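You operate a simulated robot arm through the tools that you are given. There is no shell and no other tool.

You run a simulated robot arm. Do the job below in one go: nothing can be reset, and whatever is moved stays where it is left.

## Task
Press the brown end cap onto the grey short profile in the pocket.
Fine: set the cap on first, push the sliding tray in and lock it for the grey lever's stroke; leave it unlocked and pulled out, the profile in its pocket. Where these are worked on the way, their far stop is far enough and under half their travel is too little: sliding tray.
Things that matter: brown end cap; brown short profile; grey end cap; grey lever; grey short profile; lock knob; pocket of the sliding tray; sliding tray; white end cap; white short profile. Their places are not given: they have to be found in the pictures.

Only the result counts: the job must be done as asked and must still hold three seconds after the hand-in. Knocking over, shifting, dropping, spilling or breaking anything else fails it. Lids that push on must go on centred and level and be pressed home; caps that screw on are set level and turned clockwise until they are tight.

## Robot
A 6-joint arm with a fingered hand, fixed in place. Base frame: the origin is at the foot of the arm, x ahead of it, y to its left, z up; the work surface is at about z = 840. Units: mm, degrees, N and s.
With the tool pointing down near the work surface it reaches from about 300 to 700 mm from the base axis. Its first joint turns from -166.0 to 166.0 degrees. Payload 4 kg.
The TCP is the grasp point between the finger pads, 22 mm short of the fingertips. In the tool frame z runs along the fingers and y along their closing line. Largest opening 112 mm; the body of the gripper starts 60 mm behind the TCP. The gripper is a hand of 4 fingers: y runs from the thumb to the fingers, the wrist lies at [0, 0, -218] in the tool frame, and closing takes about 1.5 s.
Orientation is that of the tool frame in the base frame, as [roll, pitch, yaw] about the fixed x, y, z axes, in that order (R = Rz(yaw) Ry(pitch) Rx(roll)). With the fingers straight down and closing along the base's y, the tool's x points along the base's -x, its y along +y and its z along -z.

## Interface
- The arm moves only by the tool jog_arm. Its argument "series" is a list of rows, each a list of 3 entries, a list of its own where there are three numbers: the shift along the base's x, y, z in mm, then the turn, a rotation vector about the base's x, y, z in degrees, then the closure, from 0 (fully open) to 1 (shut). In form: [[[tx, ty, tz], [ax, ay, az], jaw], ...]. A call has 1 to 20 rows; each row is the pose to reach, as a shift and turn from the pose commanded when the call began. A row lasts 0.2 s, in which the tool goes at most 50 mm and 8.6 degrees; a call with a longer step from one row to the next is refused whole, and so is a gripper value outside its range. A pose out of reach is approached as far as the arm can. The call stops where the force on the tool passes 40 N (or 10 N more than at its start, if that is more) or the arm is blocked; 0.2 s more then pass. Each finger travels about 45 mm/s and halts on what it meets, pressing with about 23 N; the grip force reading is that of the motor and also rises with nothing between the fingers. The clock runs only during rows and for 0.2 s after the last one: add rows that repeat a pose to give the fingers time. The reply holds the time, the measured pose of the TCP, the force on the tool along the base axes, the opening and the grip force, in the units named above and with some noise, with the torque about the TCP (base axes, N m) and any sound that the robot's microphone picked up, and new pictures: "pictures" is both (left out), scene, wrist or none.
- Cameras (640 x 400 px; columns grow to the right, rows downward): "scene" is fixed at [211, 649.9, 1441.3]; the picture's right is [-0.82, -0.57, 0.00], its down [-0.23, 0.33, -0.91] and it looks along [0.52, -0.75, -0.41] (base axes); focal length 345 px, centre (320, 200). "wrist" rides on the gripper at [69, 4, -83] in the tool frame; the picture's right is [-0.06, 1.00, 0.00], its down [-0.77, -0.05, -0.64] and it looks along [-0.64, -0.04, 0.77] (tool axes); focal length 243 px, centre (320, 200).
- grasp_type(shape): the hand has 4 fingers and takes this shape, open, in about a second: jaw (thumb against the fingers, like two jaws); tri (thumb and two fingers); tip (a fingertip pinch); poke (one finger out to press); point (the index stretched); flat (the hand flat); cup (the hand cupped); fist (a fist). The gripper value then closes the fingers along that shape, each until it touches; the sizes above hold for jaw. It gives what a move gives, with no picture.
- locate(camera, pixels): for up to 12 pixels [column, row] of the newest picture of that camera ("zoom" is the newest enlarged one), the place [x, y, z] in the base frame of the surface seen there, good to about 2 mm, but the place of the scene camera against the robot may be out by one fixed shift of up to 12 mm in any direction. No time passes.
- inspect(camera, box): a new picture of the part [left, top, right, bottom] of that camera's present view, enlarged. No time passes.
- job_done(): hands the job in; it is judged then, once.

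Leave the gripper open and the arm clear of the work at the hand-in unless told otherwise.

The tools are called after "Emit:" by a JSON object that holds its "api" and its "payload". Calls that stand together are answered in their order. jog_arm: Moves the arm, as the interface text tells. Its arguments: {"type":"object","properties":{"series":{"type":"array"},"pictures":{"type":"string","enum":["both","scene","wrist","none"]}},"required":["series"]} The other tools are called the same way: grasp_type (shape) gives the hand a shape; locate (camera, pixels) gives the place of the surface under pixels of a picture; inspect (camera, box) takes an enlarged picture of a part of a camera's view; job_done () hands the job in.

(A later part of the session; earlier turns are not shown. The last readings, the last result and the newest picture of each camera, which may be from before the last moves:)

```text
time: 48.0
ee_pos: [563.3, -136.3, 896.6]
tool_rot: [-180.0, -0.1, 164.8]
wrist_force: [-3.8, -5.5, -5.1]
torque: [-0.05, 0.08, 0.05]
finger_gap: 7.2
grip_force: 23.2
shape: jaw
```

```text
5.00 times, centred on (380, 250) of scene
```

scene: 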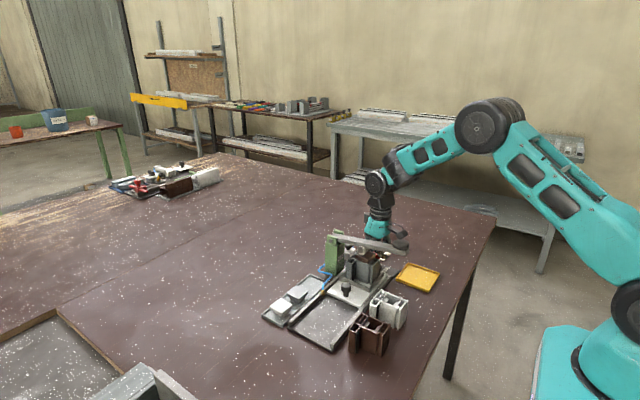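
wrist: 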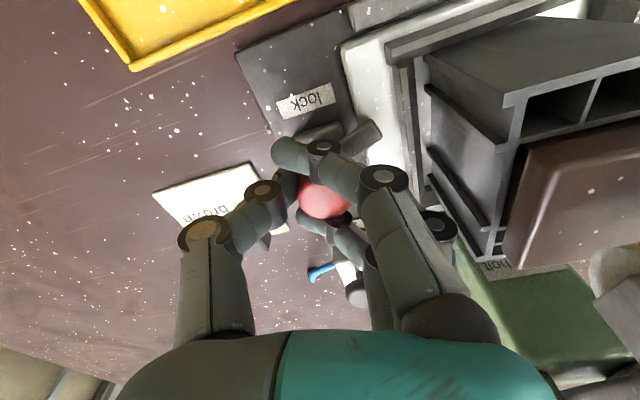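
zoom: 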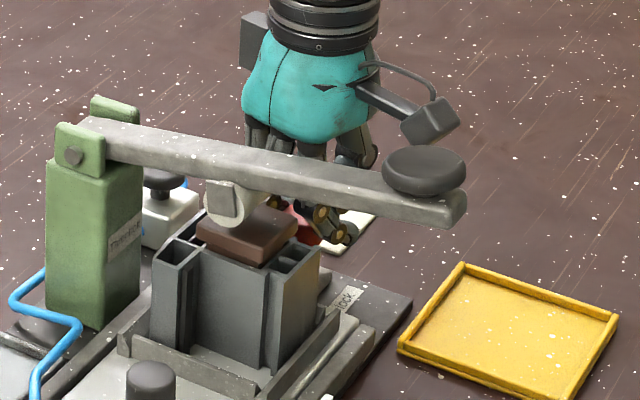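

The latch arm is now over the tray's edge at about 70°. I will turn another 20° and watch for the end stop.

Emit:
{"api": "jog_arm", "payload": {"series": [[[0, 0, 0], [0, 0, -5], 0.9], [[0, 0, 0], [0, 0, -10], 0.9], [[0, 0, 0], [0, 0, -15], 0.9], [[0, 0, 0], [0, 0, -20], 0.9]]}}

Emit:
{"api": "inspect", "payload": {"camera": "wrist", "box": [180, 40, 460, 260]}}

Emit:
{"api": "inspect", "payload": {"camera": "scene", "box": [330, 210, 430, 290]}}

```text
time: 49.0
ee_pos: [562.8, -135.7, 896.3]
tool_rot: [-179.9, -0.1, 144.9]
wrist_force: [-10.6, 0.2, -3.9]
torque: [0.04, 0.14, -0.03]
finger_gap: 7.6
grip_force: 22.9
shape: jaw
```

scene: 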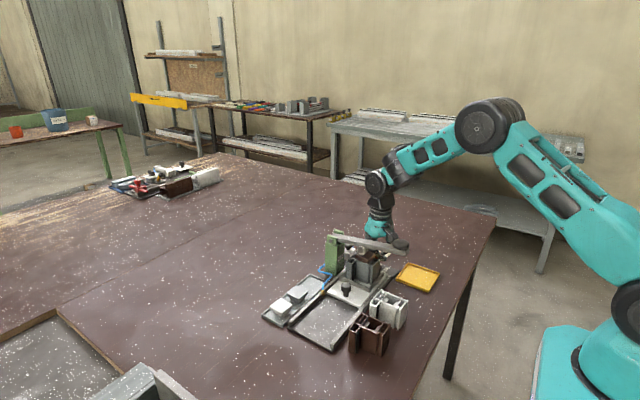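
wrist: 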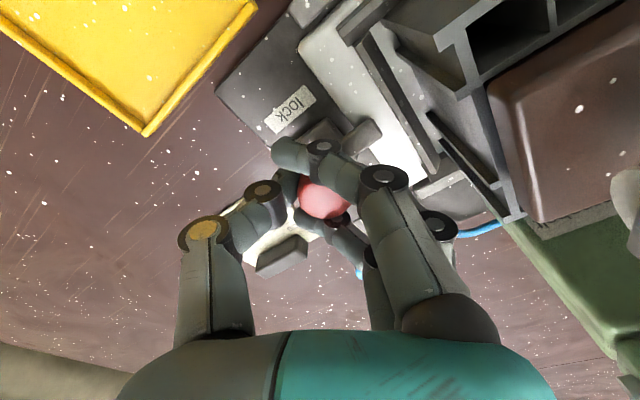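

```text
1.82 times, centred on (320, 150) of wrist
```

zoom: 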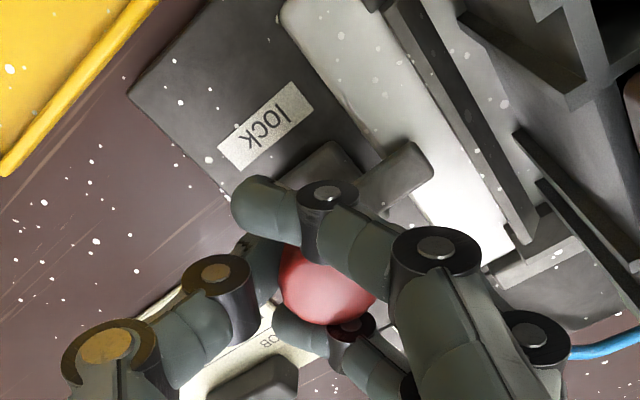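

```text
5.00 times, centred on (380, 250) of scene
```

zoom: 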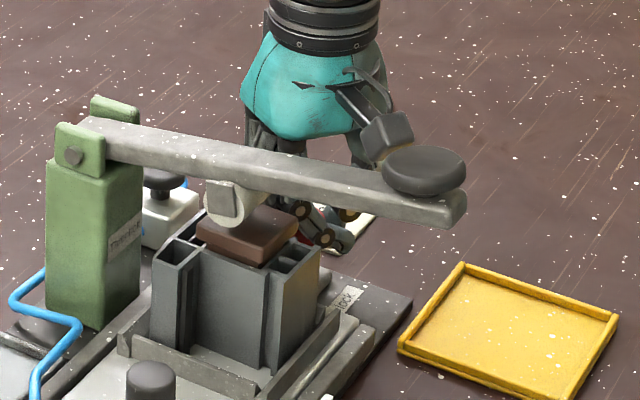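

The arm is now about perpendicular to the tray edge (~90°). I will turn 6° more to feel whether the stop is reached.

Emit:
{"api": "jog_arm", "payload": {"series": [[[0, 0, 0], [0, 0, -3], 0.9], [[0, 0, 0], [0, 0, -6], 0.9], [[0, 0, 0], [0, 0, -6], 0.9]], "pictures": "wrist"}}

Emit:
{"api": "inspect", "payload": {"camera": "wrist", "box": [180, 40, 460, 260]}}

Emit:
{"api": "locate", "payload": {"camera": "zoom", "pixels": [[425, 160], [385, 185], [400, 150], [430, 175], [340, 110], [450, 240], [330, 290]]}}

```text
time: 49.8
ee_pos: [562.9, -136.0, 896.6]
tool_rot: [-180.0, -0.1, 138.9]
wrist_force: [-8.6, -2.8, -7.1]
torque: [-0.02, 0.07, 0.07]
finger_gap: 7.0
grip_force: 23.0
shape: jaw
```

wrist: 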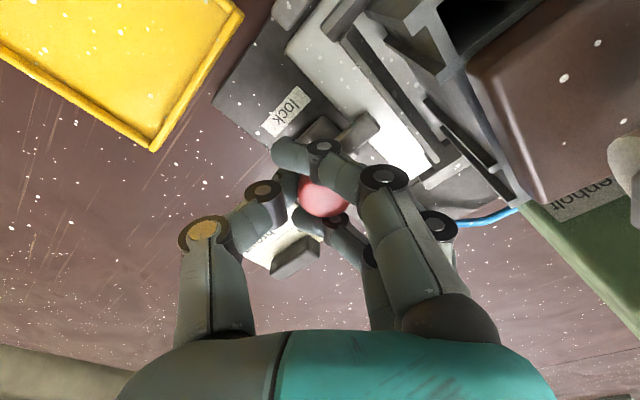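

```text
1.82 times, centred on (320, 150) of wrist
```

zoom: 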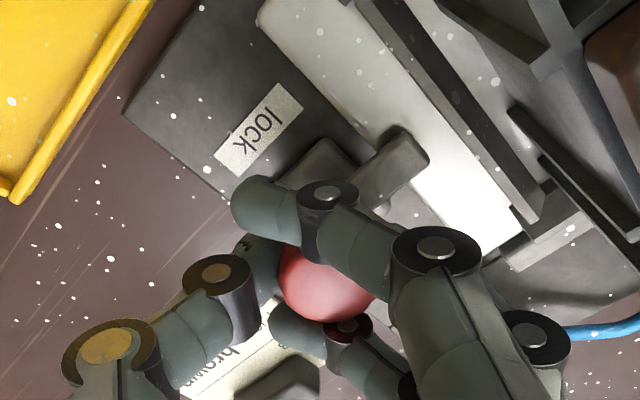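

```text
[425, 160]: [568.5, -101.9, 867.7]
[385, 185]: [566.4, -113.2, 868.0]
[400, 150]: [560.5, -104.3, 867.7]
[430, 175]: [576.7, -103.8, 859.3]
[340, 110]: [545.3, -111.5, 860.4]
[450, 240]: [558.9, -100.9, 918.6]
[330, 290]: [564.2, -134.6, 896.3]
```

The latch arm's tip is now at (564,-102), pointing +y over the tray edge, and torque is slightly up, so it is locked. I will open to about 30 mm, rise over the knob, then back off in -y.

Emit:
{"api": "jog_arm", "payload": {"series": [[[0, 0, 0], [0, 0, 0], 0.8], [[0, 0, 0], [0, 0, 0], 0.72], [[0, 0, 0], [0, 0, 0], 0.72], [[0, 0, 12], [0, 0, 0], 0.72], [[0, 0, 30], [0, 0, 0], 0.72], [[0, -10, 45], [0, 0, 0], 0.72], [[0, -30, 70], [0, 0, 0], 0.72], [[0, -40, 110], [0, 0, 0], 0.72], [[0, -40, 110], [0, 0, 0], 0.72]]}}

Emit:
{"api": "inspect", "payload": {"camera": "wrist", "box": [240, 0, 520, 220]}}

Emit:
{"api": "inspect", "payload": {"camera": "scene", "box": [320, 210, 430, 300]}}

```text
time: 51.8
ee_pos: [562.6, -176.5, 1006.6]
tool_rot: [-180.0, -0.1, 139.0]
wrist_force: [-0.7, -0.1, 0.1]
torque: [0.03, -0.01, 0.0]
finger_gap: 31.0
grip_force: 0.0
shape: jaw
```

scene: 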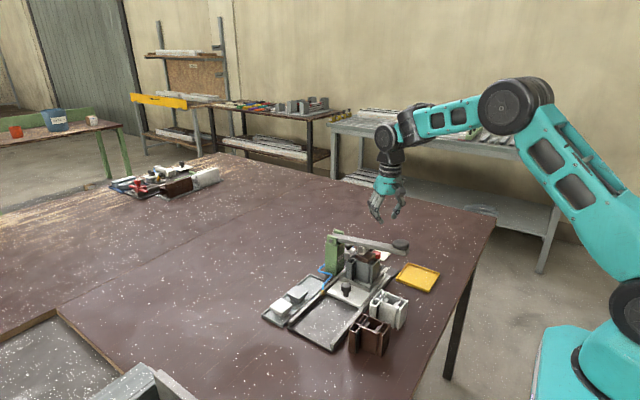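
wrist: 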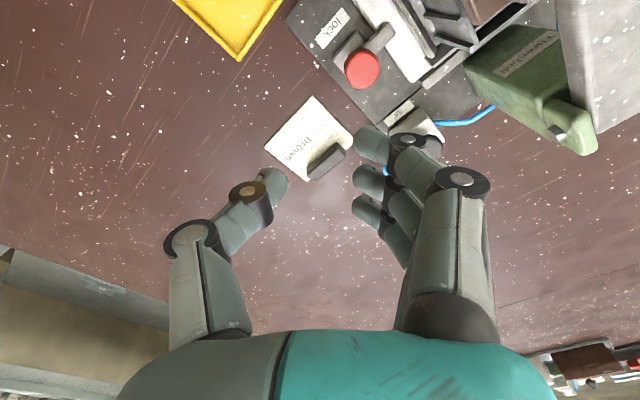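

```text
1.82 times, centred on (380, 110) of wrist
```

zoom: 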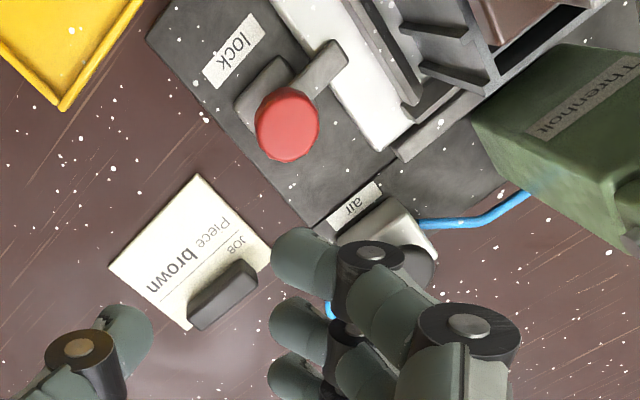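

```text
4.44 times, centred on (375, 255) of scene
```

zoom: 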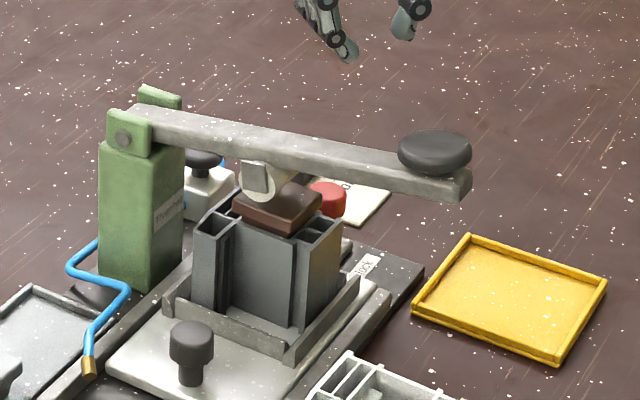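

The lock arm lies across the tray's edge and everything else is as it was. Next comes the lever. I will rise, turn the hand back to its original yaw and go above the lever's black handle knob at (460,-47,1010).

Emit:
{"api": "jog_arm", "payload": {"series": [[[0, 0, 40], [0, 0, 0], 0.72], [[0, 0, 80], [0, 0, 8], 0.72], [[0, 0, 110], [0, 0, 16], 0.72], [[-15, 15, 120], [0, 0, 24], 0.72], [[-40, 40, 120], [0, 0, 32], 0.72], [[-65, 70, 120], [0, 0, 40], 0.72], [[-90, 100, 120], [0, 0, 41], 0.72], [[-102, 129, 120], [0, 0, 41], 0.72], [[-102, 129, 120], [0, 0, 41], 0.72]]}}

Emit:
{"api": "grasp_type", "payload": {"shape": "fist"}}

```text
time: 53.8
ee_pos: [461.6, -47.6, 1125.7]
tool_rot: [179.9, 0.1, -180.0]
wrist_force: [0.3, 1.2, -0.2]
torque: [0.01, -0.02, 0.02]
finger_gap: 31.0
grip_force: 0.0
shape: jaw
```

scene: 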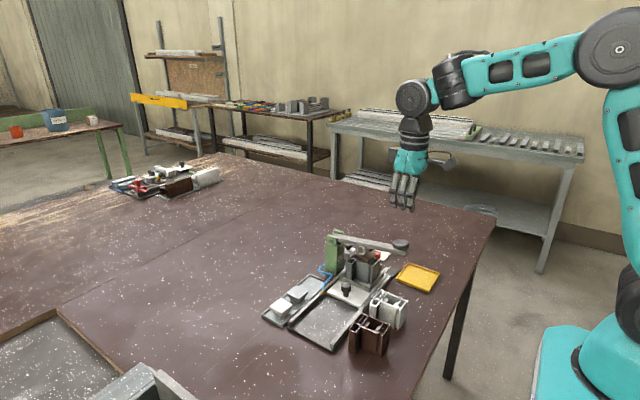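
wrist: 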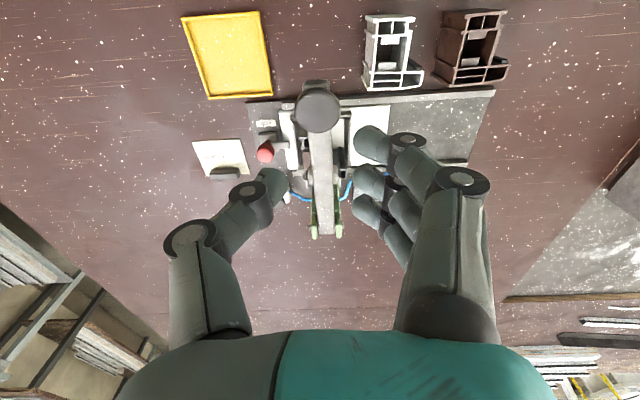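

```text
time: 54.7
ee_pos: [462.3, -48.0, 1126.8]
tool_rot: [-180.0, -0.1, -180.0]
wrist_force: [-0.3, 0.4, -0.4]
torque: [0.03, 0.02, -0.02]
finger_gap: 0.0
grip_force: 0.1
shape: fist
```

The hand is in a fist shape. I will close it and look at it.

Emit:
{"api": "jog_arm", "payload": {"series": [[[0, 0, 0], [0, 0, 0], 1], [[0, 0, 0], [0, 0, 0], 1], [[0, 0, 0], [0, 0, 0], 1], [[0, 0, 0], [0, 0, 0], 1]]}}

Emit:
{"api": "inspect", "payload": {"camera": "scene", "box": [350, 130, 470, 280]}}

Emit:
{"api": "inspect", "payload": {"camera": "wrist", "box": [180, 40, 460, 400]}}

```text
time: 55.7
ee_pos: [461.8, -47.8, 1125.2]
tool_rot: [-180.0, 0.0, -179.9]
wrist_force: [-0.4, 0.5, -0.4]
torque: [0.06, -0.01, 0.0]
finger_gap: 0.0
grip_force: 0.1
shape: fist
```

scene: 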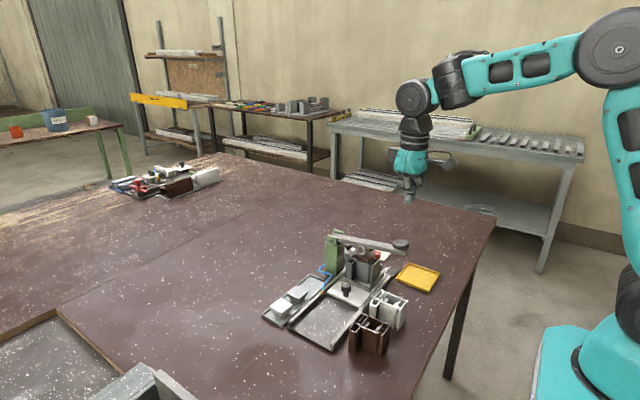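
wrist: 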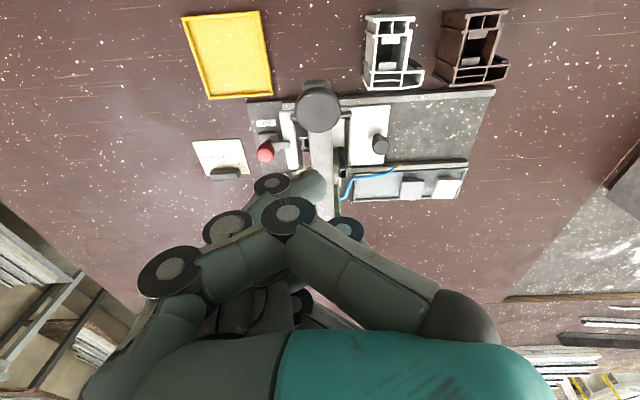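

```text
2.67 times, centred on (410, 205) of scene
```

zoom: 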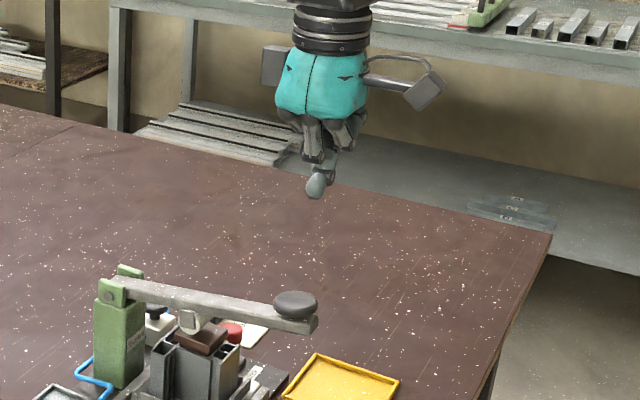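

```text
1.11 times, centred on (320, 220) of wrist
```

zoom: 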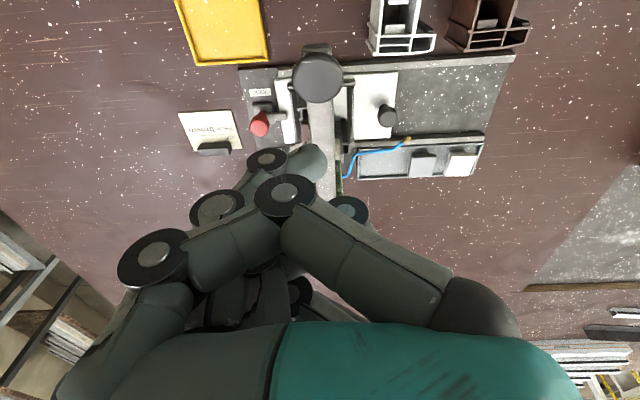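

The fist leaves the thumb tip lowest. I will locate the lowest parts of the hand and the lever knob in this view.

Emit:
{"api": "locate", "payload": {"camera": "wrist", "pixels": [[310, 180], [320, 190], [290, 215], [345, 225], [270, 185], [228, 225], [318, 110], [300, 110], [338, 110], [318, 130], [318, 90], [320, 215]]}}

Emit:
{"api": "grasp_type", "payload": {"shape": "poke"}}

Emit:
{"api": "jog_arm", "payload": {"series": [[[0, 0, 0], [0, 0, 0], 1], [[0, 0, 0], [0, 0, 0], 1], [[0, 0, 0], [0, 0, 0], 1]]}}

Emit:
{"api": "inspect", "payload": {"camera": "scene", "box": [350, 130, 470, 280]}}

```text
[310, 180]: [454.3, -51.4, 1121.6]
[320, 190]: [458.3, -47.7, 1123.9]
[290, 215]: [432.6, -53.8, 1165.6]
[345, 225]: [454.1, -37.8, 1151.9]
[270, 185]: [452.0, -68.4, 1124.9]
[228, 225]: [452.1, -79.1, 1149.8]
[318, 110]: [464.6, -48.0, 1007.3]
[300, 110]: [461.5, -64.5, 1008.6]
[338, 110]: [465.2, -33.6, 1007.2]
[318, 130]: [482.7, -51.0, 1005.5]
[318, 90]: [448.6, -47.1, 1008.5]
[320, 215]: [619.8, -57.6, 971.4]
```

```text
time: 56.6
ee_pos: [461.1, -47.1, 1126.1]
tool_rot: [-180.0, 0.0, -180.0]
wrist_force: [0.0, 0.3, 0.1]
torque: [-0.03, 0.06, -0.02]
finger_gap: 0.2
grip_force: 0.1
shape: poke
```

```text
time: 57.4
ee_pos: [461.1, -48.7, 1125.9]
tool_rot: [-180.0, 0.0, 179.9]
wrist_force: [0.2, 0.0, -0.6]
torque: [0.01, 0.0, 0.02]
finger_gap: 10.9
grip_force: 0.1
shape: jaw
```

scene: 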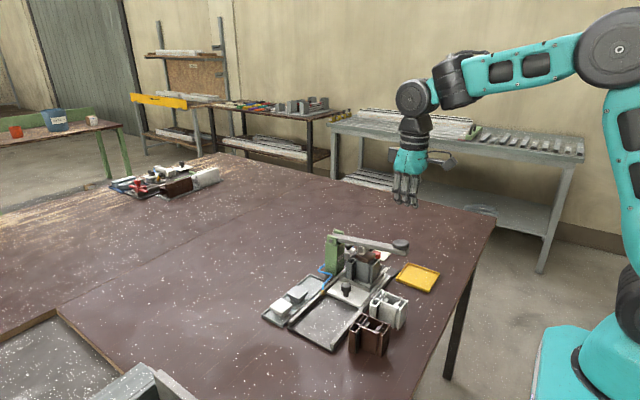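
wrist: 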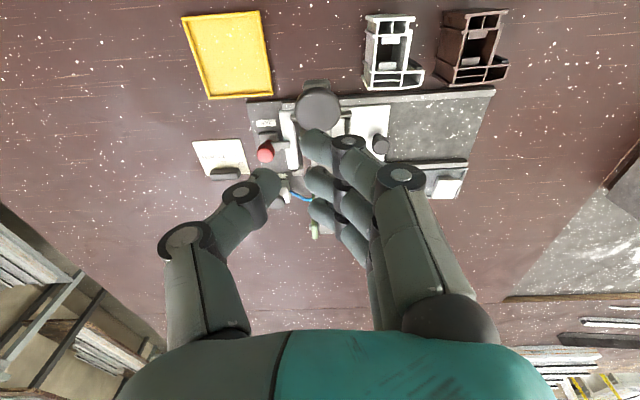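

```text
2.67 times, centred on (410, 205) of scene
```

zoom: 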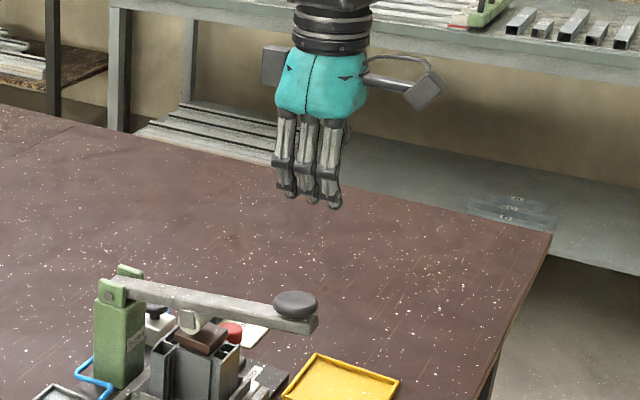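

The hand fell back to the "jaw" shape. I will set "poke" again and look before moving.

Emit:
{"api": "grasp_type", "payload": {"shape": "poke"}}

Emit:
{"api": "jog_arm", "payload": {"series": [[[0, 0, 0], [0, 0, 0], 0], [[0, 0, 0], [0, 0, 0], 0]]}}

Emit:
{"api": "inspect", "payload": {"camera": "scene", "box": [350, 130, 470, 280]}}

```text
time: 58.3
ee_pos: [461.9, -47.6, 1125.5]
tool_rot: [-180.0, 0.0, -180.0]
wrist_force: [0.2, 0.5, 0.7]
torque: [-0.01, 0.01, 0.02]
finger_gap: 0.0
grip_force: 0.1
shape: poke
```

```text
time: 58.9
ee_pos: [460.5, -47.9, 1125.3]
tool_rot: [-179.9, 0.0, 179.9]
wrist_force: [0.5, -0.3, 0.5]
torque: [0.0, 0.0, 0.0]
finger_gap: 0.0
grip_force: 0.1
shape: poke
```

scene: 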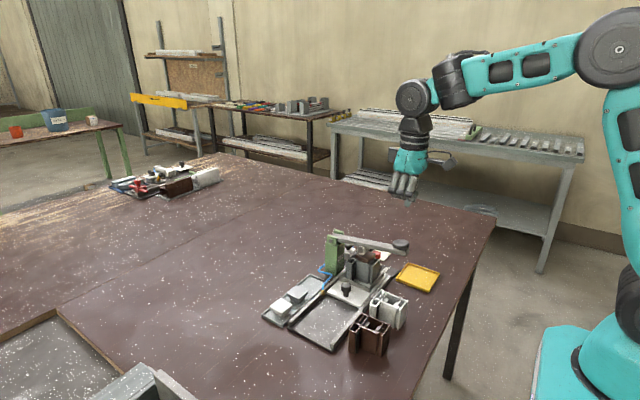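
wrist: 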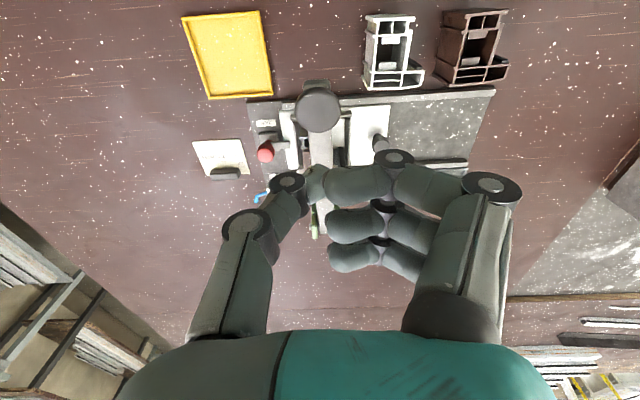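

```text
2.67 times, centred on (410, 205) of scene
```

zoom: 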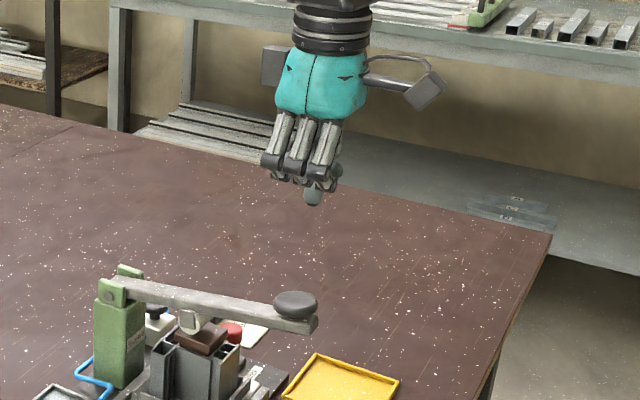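

Poke holds now, with the thumb tip pointing down as the presser. I will locate its tip.

Emit:
{"api": "locate", "payload": {"camera": "wrist", "pixels": [[315, 175], [317, 185], [315, 195], [350, 180], [345, 225], [345, 258], [290, 182], [308, 185], [322, 180], [335, 190]]}}

Emit:
{"api": "inspect", "payload": {"camera": "wrist", "box": [240, 130, 400, 280]}}

```text
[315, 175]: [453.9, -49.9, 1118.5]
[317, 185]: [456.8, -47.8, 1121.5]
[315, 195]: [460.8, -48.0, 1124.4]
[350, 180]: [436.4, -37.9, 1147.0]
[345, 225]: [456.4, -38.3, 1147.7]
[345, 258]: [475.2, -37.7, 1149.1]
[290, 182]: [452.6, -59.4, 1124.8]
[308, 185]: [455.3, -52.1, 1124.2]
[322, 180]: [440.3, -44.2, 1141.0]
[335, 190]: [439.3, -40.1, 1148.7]
```

```text
2.67 times, centred on (320, 205) of wrist
```

zoom: 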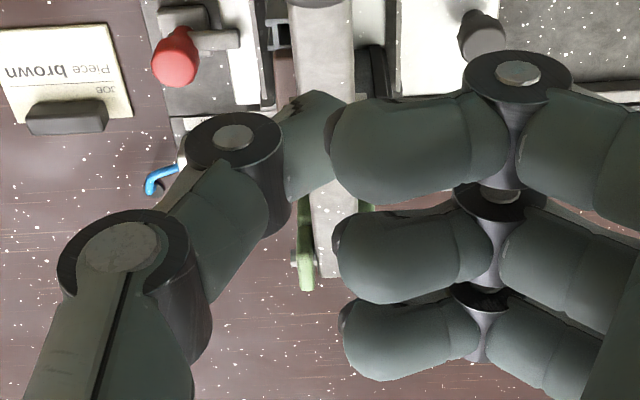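

The thumb tip is near (458,-48,~1112), right above the lever knob (463,-48,1008). I will descend 88 mm, staying above contact, and look.

Emit:
{"api": "jog_arm", "payload": {"series": [[[4, 0, -30], [0, 0, 0], 0], [[4, 0, -60], [0, 0, 0], 0], [[4, 0, -80], [0, 0, 0], 0], [[4, 0, -88], [0, 0, 0], 0], [[4, 0, -88], [0, 0, 0], 0]]}}

Emit:
{"api": "inspect", "payload": {"camera": "scene", "box": [340, 200, 440, 300]}}

Emit:
{"api": "inspect", "payload": {"camera": "wrist", "box": [220, 100, 420, 280]}}

```text
time: 60.1
ee_pos: [465.9, -46.7, 1039.5]
tool_rot: [-180.0, 0.0, 180.0]
wrist_force: [-0.1, -0.2, 1.0]
torque: [0.02, 0.01, -0.01]
finger_gap: 0.2
grip_force: 0.1
shape: poke
```

scene: 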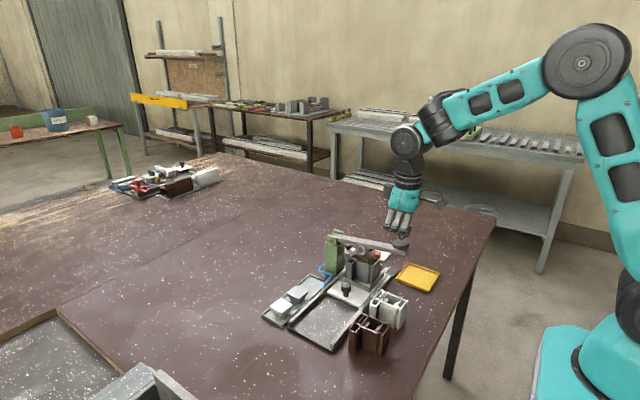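
wrist: 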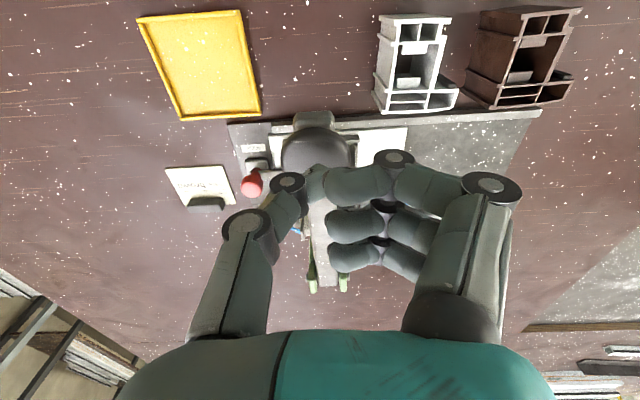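

```text
4.00 times, centred on (390, 250) of scene
```

zoom: 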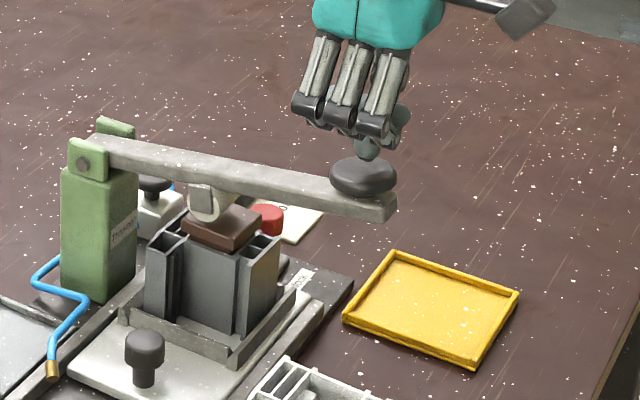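

```text
2.22 times, centred on (320, 190) of wrist
```

zoom: 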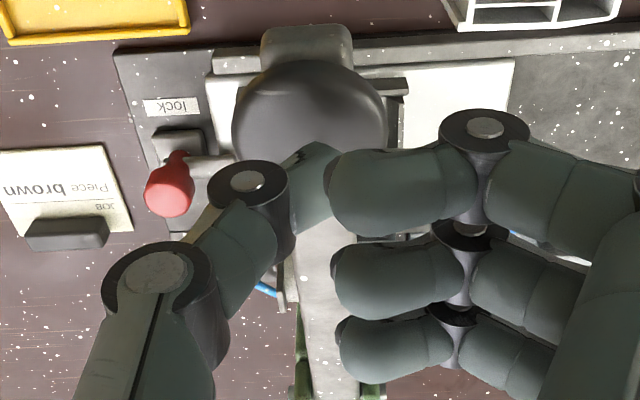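

The thumb tip is just above the lever knob. I will press down slowly in 3 mm steps.

Emit:
{"api": "jog_arm", "payload": {"series": [[[0, 0, -3], [0, 0, 0], 0], [[0, 0, -6], [0, 0, 0], 0], [[0, 0, -9], [0, 0, 0], 0], [[0, 0, -12], [0, 0, 0], 0], [[0, 0, -15], [0, 0, 0], 0], [[0, 0, -18], [0, 0, 0], 0]]}}

Emit:
{"api": "inspect", "payload": {"camera": "scene", "box": [340, 200, 440, 300]}}

```text
time: 61.5
ee_pos: [465.7, -47.1, 1020.1]
tool_rot: [180.0, 0.0, 180.0]
wrist_force: [-0.2, -0.8, 0.6]
torque: [-0.01, 0.03, 0.01]
finger_gap: 0.2
grip_force: 0.0
shape: poke
```

scene: 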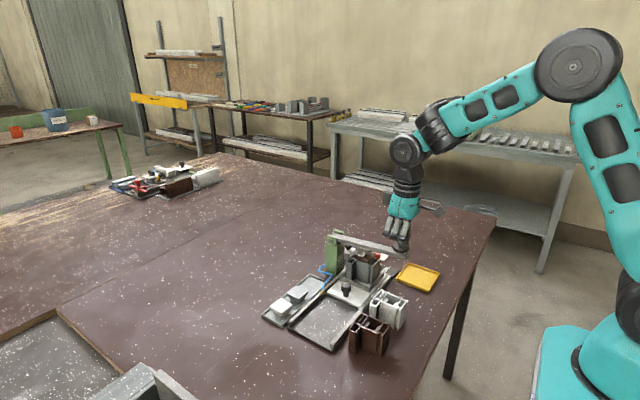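
wrist: 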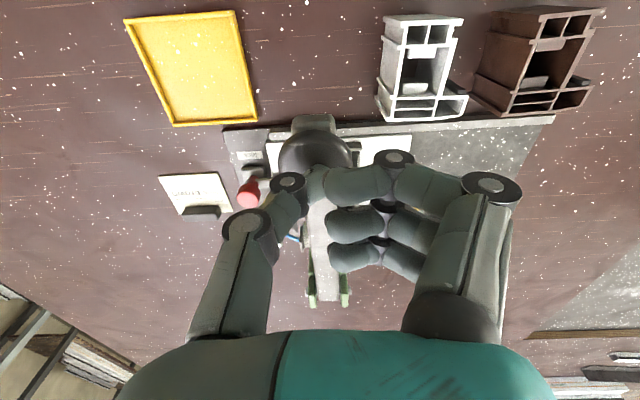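

```text
4.00 times, centred on (390, 250) of scene
```

zoom: 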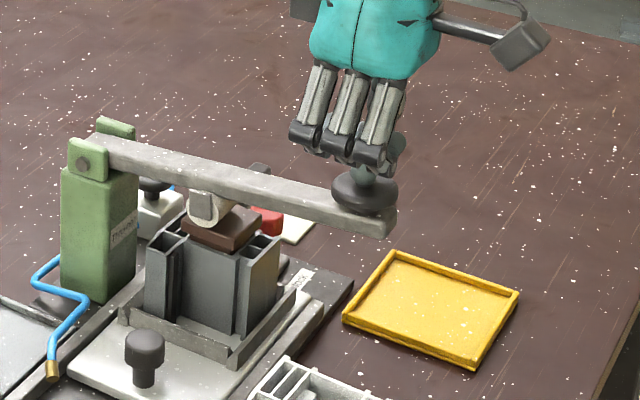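

The lever is already going down with little force, and the roller nears the cap. I will continue pressing.

Emit:
{"api": "jog_arm", "payload": {"series": [[[0, 0, -2], [0, 0, 0], 0], [[0, 0, -4], [0, 0, 0], 0], [[0, 0, -6], [0, 0, 0], 0], [[0, 0, -8], [0, 0, 0], 0], [[0, 0, -10], [0, 0, 0], 0]]}}

Emit:
{"api": "inspect", "payload": {"camera": "scene", "box": [340, 200, 440, 300]}}

```text
time: 62.7
ee_pos: [465.7, -47.8, 1010.9]
tool_rot: [179.8, 0.1, -180.0]
wrist_force: [-1.0, -0.5, 5.6]
torque: [-0.02, 0.0, -0.05]
finger_gap: 0.1
grip_force: 0.0
shape: poke
```

scene: 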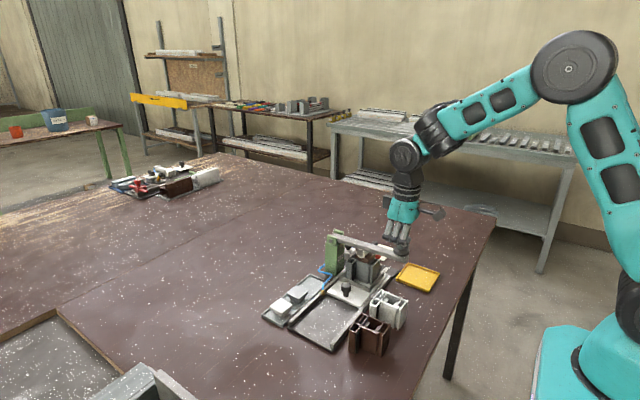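
wrist: 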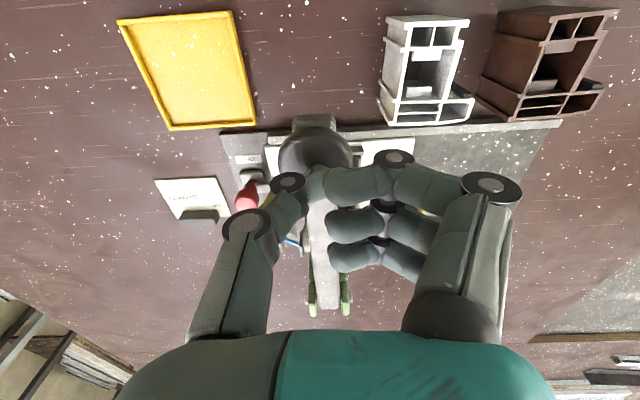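

```text
4.00 times, centred on (390, 250) of scene
```

zoom: 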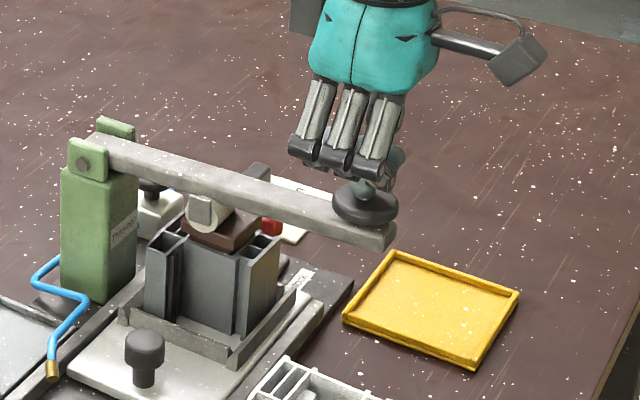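

The force is 5.6 N and the roller meets the cap. I will continue pressing in 2 mm steps.

Emit:
{"api": "jog_arm", "payload": {"series": [[[0, 0, -2], [0, 0, 0], 0], [[0, 0, -4], [0, 0, 0], 0], [[0, 0, -6], [0, 0, 0], 0], [[0, 0, -8], [0, 0, 0], 0], [[0, 0, -10], [0, 0, 0], 0]]}}

Emit:
{"api": "inspect", "payload": {"camera": "scene", "box": [340, 200, 440, 300]}}

```text
time: 63.9
ee_pos: [465.2, -47.7, 1000.0]
tool_rot: [180.0, 0.0, 180.0]
wrist_force: [-1.6, -0.9, 2.1]
torque: [0.03, 0.02, 0.01]
finger_gap: 0.0
grip_force: 0.1
shape: poke
```

scene: 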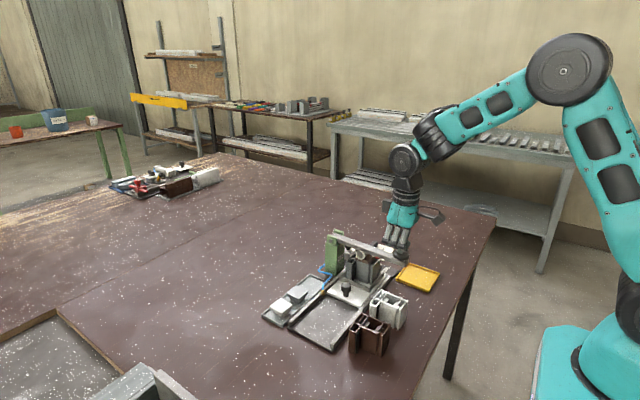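
wrist: 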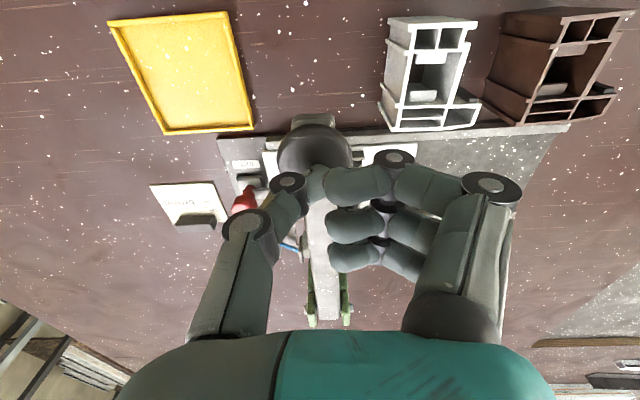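

```text
4.00 times, centred on (390, 250) of scene
```

zoom: 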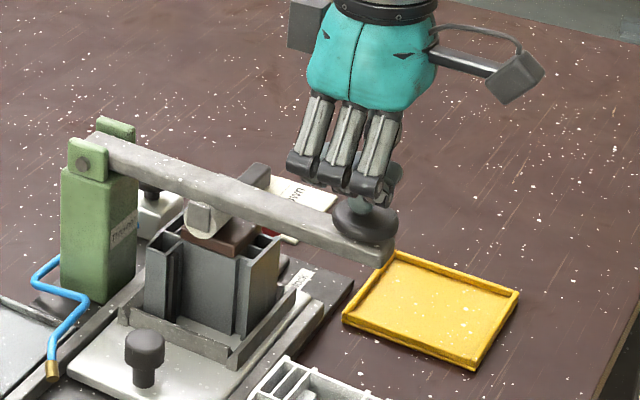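

The force is still low. I will track the lever and cap heights, then continue.

Emit:
{"api": "locate", "payload": {"camera": "zoom", "pixels": [[225, 240], [250, 235], [190, 238], [200, 222], [365, 215], [370, 250], [230, 190], [240, 255]]}}

Emit:
{"api": "inspect", "payload": {"camera": "scene", "box": [370, 235, 410, 275]}}

Emit:
{"api": "inspect", "payload": {"camera": "scene", "box": [345, 235, 415, 295]}}

```text
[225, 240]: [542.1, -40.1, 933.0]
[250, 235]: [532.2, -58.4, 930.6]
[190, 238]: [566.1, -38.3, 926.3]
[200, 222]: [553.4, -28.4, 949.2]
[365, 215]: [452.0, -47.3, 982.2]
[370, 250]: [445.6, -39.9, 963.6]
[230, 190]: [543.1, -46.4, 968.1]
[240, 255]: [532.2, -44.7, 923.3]
```

```text
10.00 times, centred on (390, 255) of scene
```

zoom: 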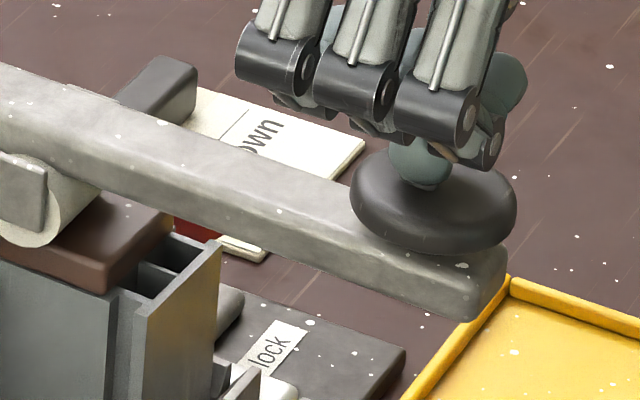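

```text
6.67 times, centred on (380, 265) of scene
```

zoom: 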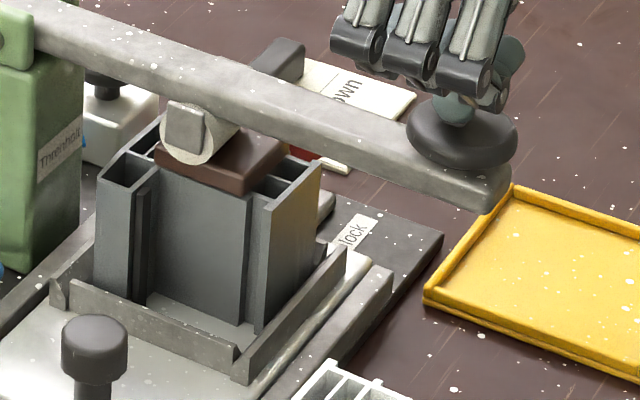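

The roller is on the cap, which is already several mm lower and level. I will continue pressing until it bottoms.

Emit:
{"api": "jog_arm", "payload": {"series": [[[0, 0, -2], [0, 0, 0], 0], [[0, 0, -4], [0, 0, 0], 0], [[0, 0, -6], [0, 0, 0], 0], [[0, 0, -8], [0, 0, 0], 0]]}}

Emit:
{"api": "inspect", "payload": {"camera": "scene", "box": [345, 235, 415, 295]}}

```text
time: 64.9
ee_pos: [466.3, -48.7, 993.7]
tool_rot: [179.9, 0.3, 179.9]
wrist_force: [2.5, -11.9, 34.8]
torque: [0.07, -0.21, -0.04]
finger_gap: 0.0
grip_force: 0.1
shape: poke
```

scene: 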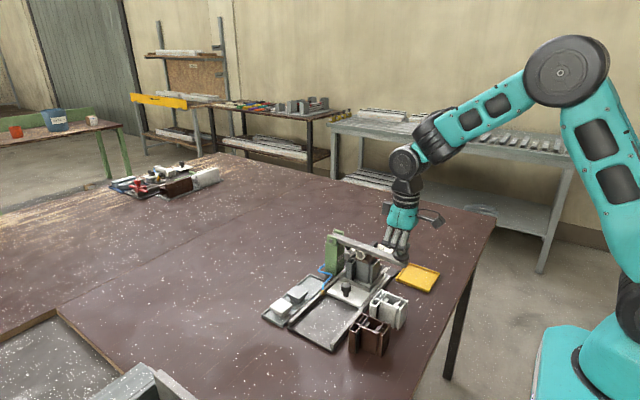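
wrist: 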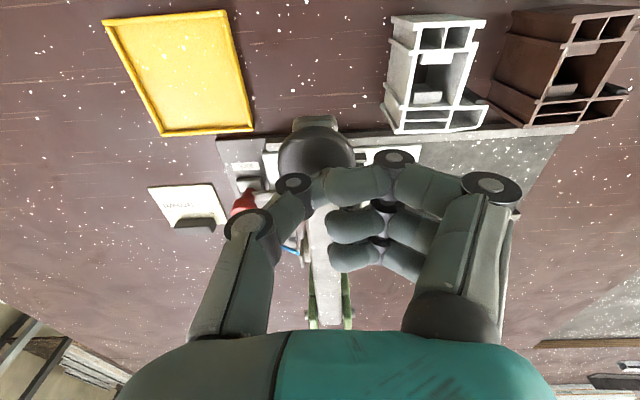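

```text
6.67 times, centred on (380, 265) of scene
```

zoom: 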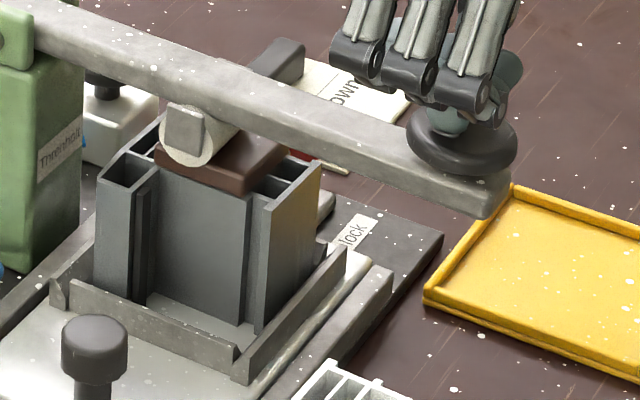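

The force has risen to 35 N and the lever no longer moves. I will check whether the cap's plate sits on the profile's top.

Emit:
{"api": "locate", "payload": {"camera": "zoom", "pixels": [[255, 150], [240, 160], [220, 172], [225, 188], [250, 190], [120, 185], [260, 205], [300, 170], [170, 165], [275, 150], [210, 165], [310, 165]]}}

Emit:
{"api": "inspect", "payload": {"camera": "scene", "box": [355, 245, 385, 275]}}

```text
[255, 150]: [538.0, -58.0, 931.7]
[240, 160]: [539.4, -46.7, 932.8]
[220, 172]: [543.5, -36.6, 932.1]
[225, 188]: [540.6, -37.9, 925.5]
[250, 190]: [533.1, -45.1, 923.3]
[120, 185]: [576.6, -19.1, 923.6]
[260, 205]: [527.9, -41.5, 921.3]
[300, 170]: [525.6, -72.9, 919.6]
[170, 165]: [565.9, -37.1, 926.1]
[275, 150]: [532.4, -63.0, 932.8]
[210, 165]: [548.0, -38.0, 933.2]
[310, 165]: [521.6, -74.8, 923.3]
```

```text
13.33 times, centred on (370, 260) of scene
```

zoom: 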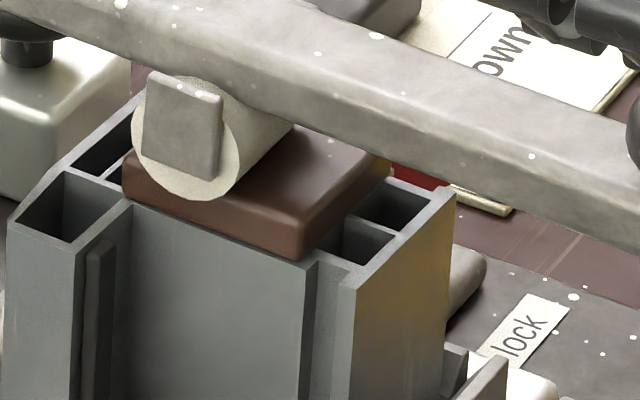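

The plate looks seated on the profile's top. I will press a little harder to be sure it is home.

Emit:
{"api": "jog_arm", "payload": {"series": [[[0, 0, -1], [0, 0, 0], 0], [[0, 0, -2], [0, 0, 0], 0], [[0, 0, -3], [0, 0, 0], 0], [[0, 0, -4], [0, 0, 0], 0]]}}

Emit:
{"api": "inspect", "payload": {"camera": "scene", "box": [355, 245, 385, 275]}}

Emit:
{"api": "inspect", "payload": {"camera": "scene", "box": [345, 235, 415, 295]}}

```text
time: 65.9
ee_pos: [465.5, -47.8, 989.2]
tool_rot: [180.0, 0.1, -180.0]
wrist_force: [-0.3, -12.4, 36.7]
torque: [0.3, -0.16, -0.01]
finger_gap: 0.2
grip_force: 0.0
shape: poke
```

scene: 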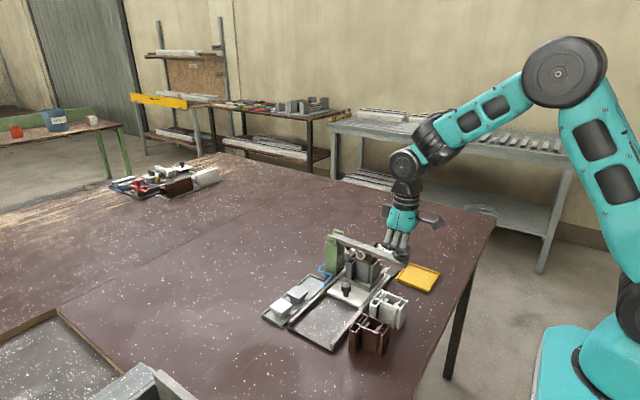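
wrist: 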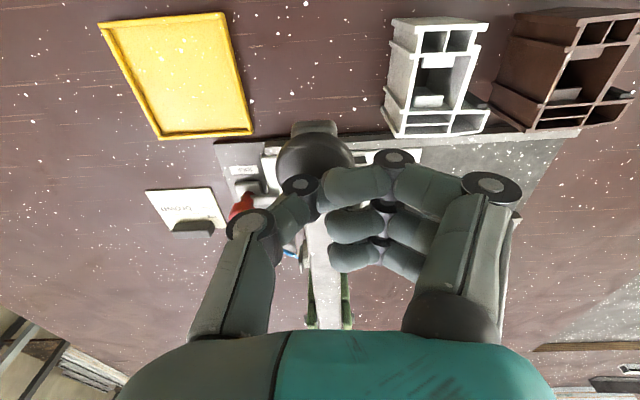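

```text
13.33 times, centred on (370, 260) of scene
```

zoom: 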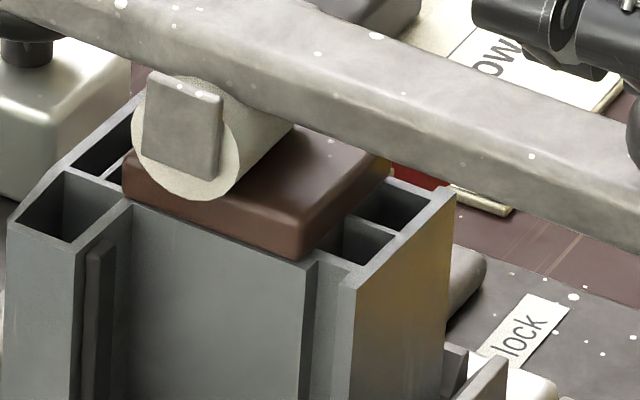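

```text
6.67 times, centred on (380, 265) of scene
```

zoom: 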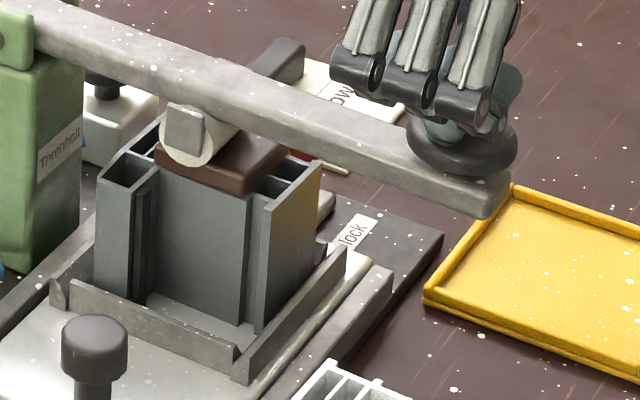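

The thumb now just bends at about 37 N and the lever and cap stay put, so the cap seems home. I will lift the hand and see whether the lever returns by itself.

Emit:
{"api": "jog_arm", "payload": {"series": [[[0, 0, 5], [0, 0, 0], 0], [[0, 0, 15], [0, 0, 0], 0], [[0, 0, 30], [0, 0, 0], 0], [[0, 0, 50], [0, 0, 0], 0], [[0, 0, 80], [0, 0, 0], 0], [[0, 0, 110], [0, 0, 0], 0], [[0, 0, 110], [0, 0, 0], 0]]}}

Emit:
{"api": "inspect", "payload": {"camera": "scene", "box": [320, 210, 430, 300]}}

Emit:
{"api": "inspect", "payload": {"camera": "scene", "box": [355, 245, 385, 275]}}

```text
time: 67.5
ee_pos: [465.8, -47.4, 1098.8]
tool_rot: [179.9, -0.1, -180.0]
wrist_force: [0.8, 1.0, 0.5]
torque: [-0.02, 0.0, -0.04]
finger_gap: 0.0
grip_force: 0.1
shape: poke
```

scene: 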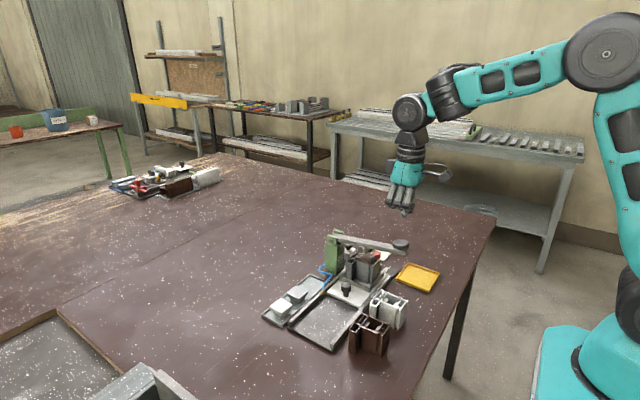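
wrist: 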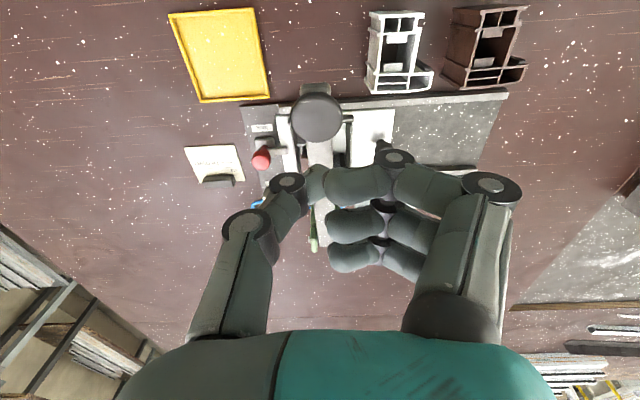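

```text
4.44 times, centred on (375, 255) of scene
```

zoom: 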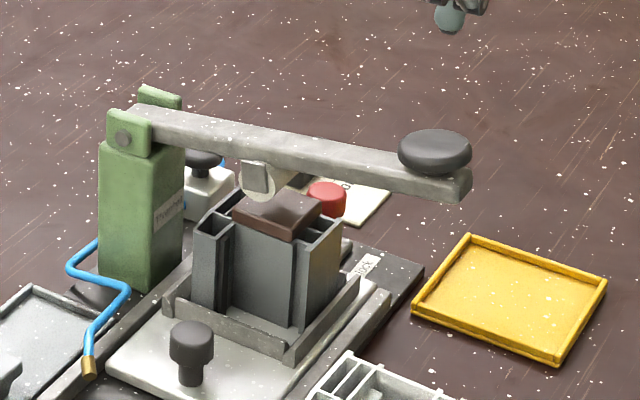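

```text
13.33 times, centred on (370, 260) of scene
```

zoom: 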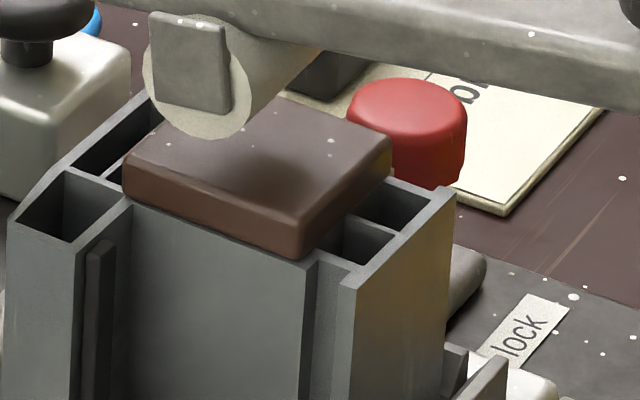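

The lever sprang back up and the cap sits flush and level. I will measure the heights here.

Emit:
{"api": "locate", "payload": {"camera": "zoom", "pixels": [[150, 155], [295, 215], [375, 140], [290, 110], [270, 165], [300, 255], [130, 205], [350, 275], [440, 200], [30, 220], [215, 240], [310, 265]]}}

```text
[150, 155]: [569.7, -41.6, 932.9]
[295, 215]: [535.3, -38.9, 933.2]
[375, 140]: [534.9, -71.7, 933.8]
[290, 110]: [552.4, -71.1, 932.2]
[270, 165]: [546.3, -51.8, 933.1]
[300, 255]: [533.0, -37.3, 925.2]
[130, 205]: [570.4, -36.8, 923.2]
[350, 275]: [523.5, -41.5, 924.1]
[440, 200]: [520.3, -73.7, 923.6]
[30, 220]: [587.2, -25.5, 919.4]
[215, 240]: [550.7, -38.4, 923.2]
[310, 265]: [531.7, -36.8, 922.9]
```

The cap top is even at z≈933 (scene scale) and flat on the profile top at ≈923. Next I will unlock: return the hand to jaw shape and go back to the approach pose beside the lock knob by the reverse of the earlier path.

Emit:
{"api": "grasp_type", "payload": {"shape": "jaw"}}

Emit:
{"api": "jog_arm", "payload": {"series": [[[0, 0, 28], [0, 0, 0], 0.4], [[20, -25, 28], [0, 0, -8], 0.72], [[45, -55, 28], [0, 0, -16], 0.72], [[70, -90, 28], [0, 0, -24], 0.72], [[90, -120, 28], [0, 0, -32], 0.72], [[98, -129, 20], [0, 0, -40], 0.72], [[98, -129, -20], [0, 0, -41], 0.72], [[98, -129, -60], [0, 0, -41], 0.72], [[98, -129, -92], [0, 0, -41], 0.72], [[98, -129, -92], [0, 0, -41], 0.72]]}}

Emit:
{"api": "inspect", "payload": {"camera": "wrist", "box": [240, 0, 520, 220]}}

```text
time: 68.4
ee_pos: [468.1, -46.9, 1097.4]
tool_rot: [-180.0, 0.0, 180.0]
wrist_force: [0.3, 0.0, 1.0]
torque: [0.01, -0.01, -0.01]
finger_gap: 112.0
grip_force: 0.0
shape: jaw
```

```text
time: 70.6
ee_pos: [564.2, -175.4, 1006.0]
tool_rot: [180.0, 0.0, 138.9]
wrist_force: [-0.3, -0.3, 0.5]
torque: [0.03, 0.01, -0.02]
finger_gap: 31.9
grip_force: 0.1
shape: jaw
```

scene: 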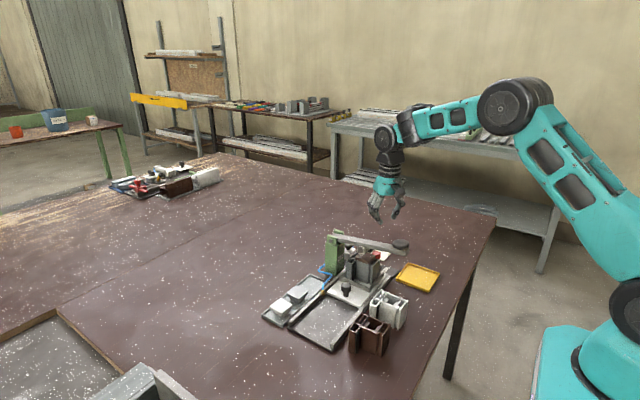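
wrist: 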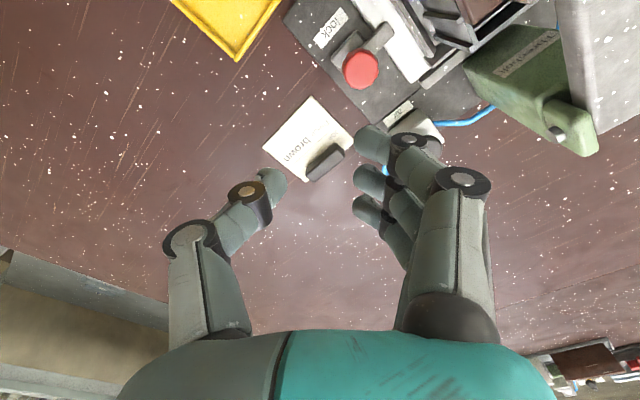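

```text
1.82 times, centred on (380, 110) of wrist
```

zoom: 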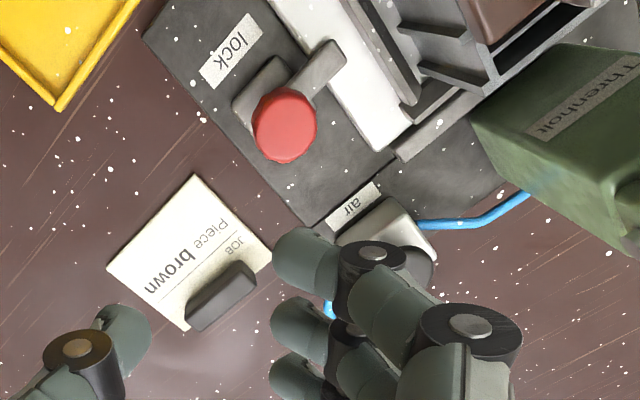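

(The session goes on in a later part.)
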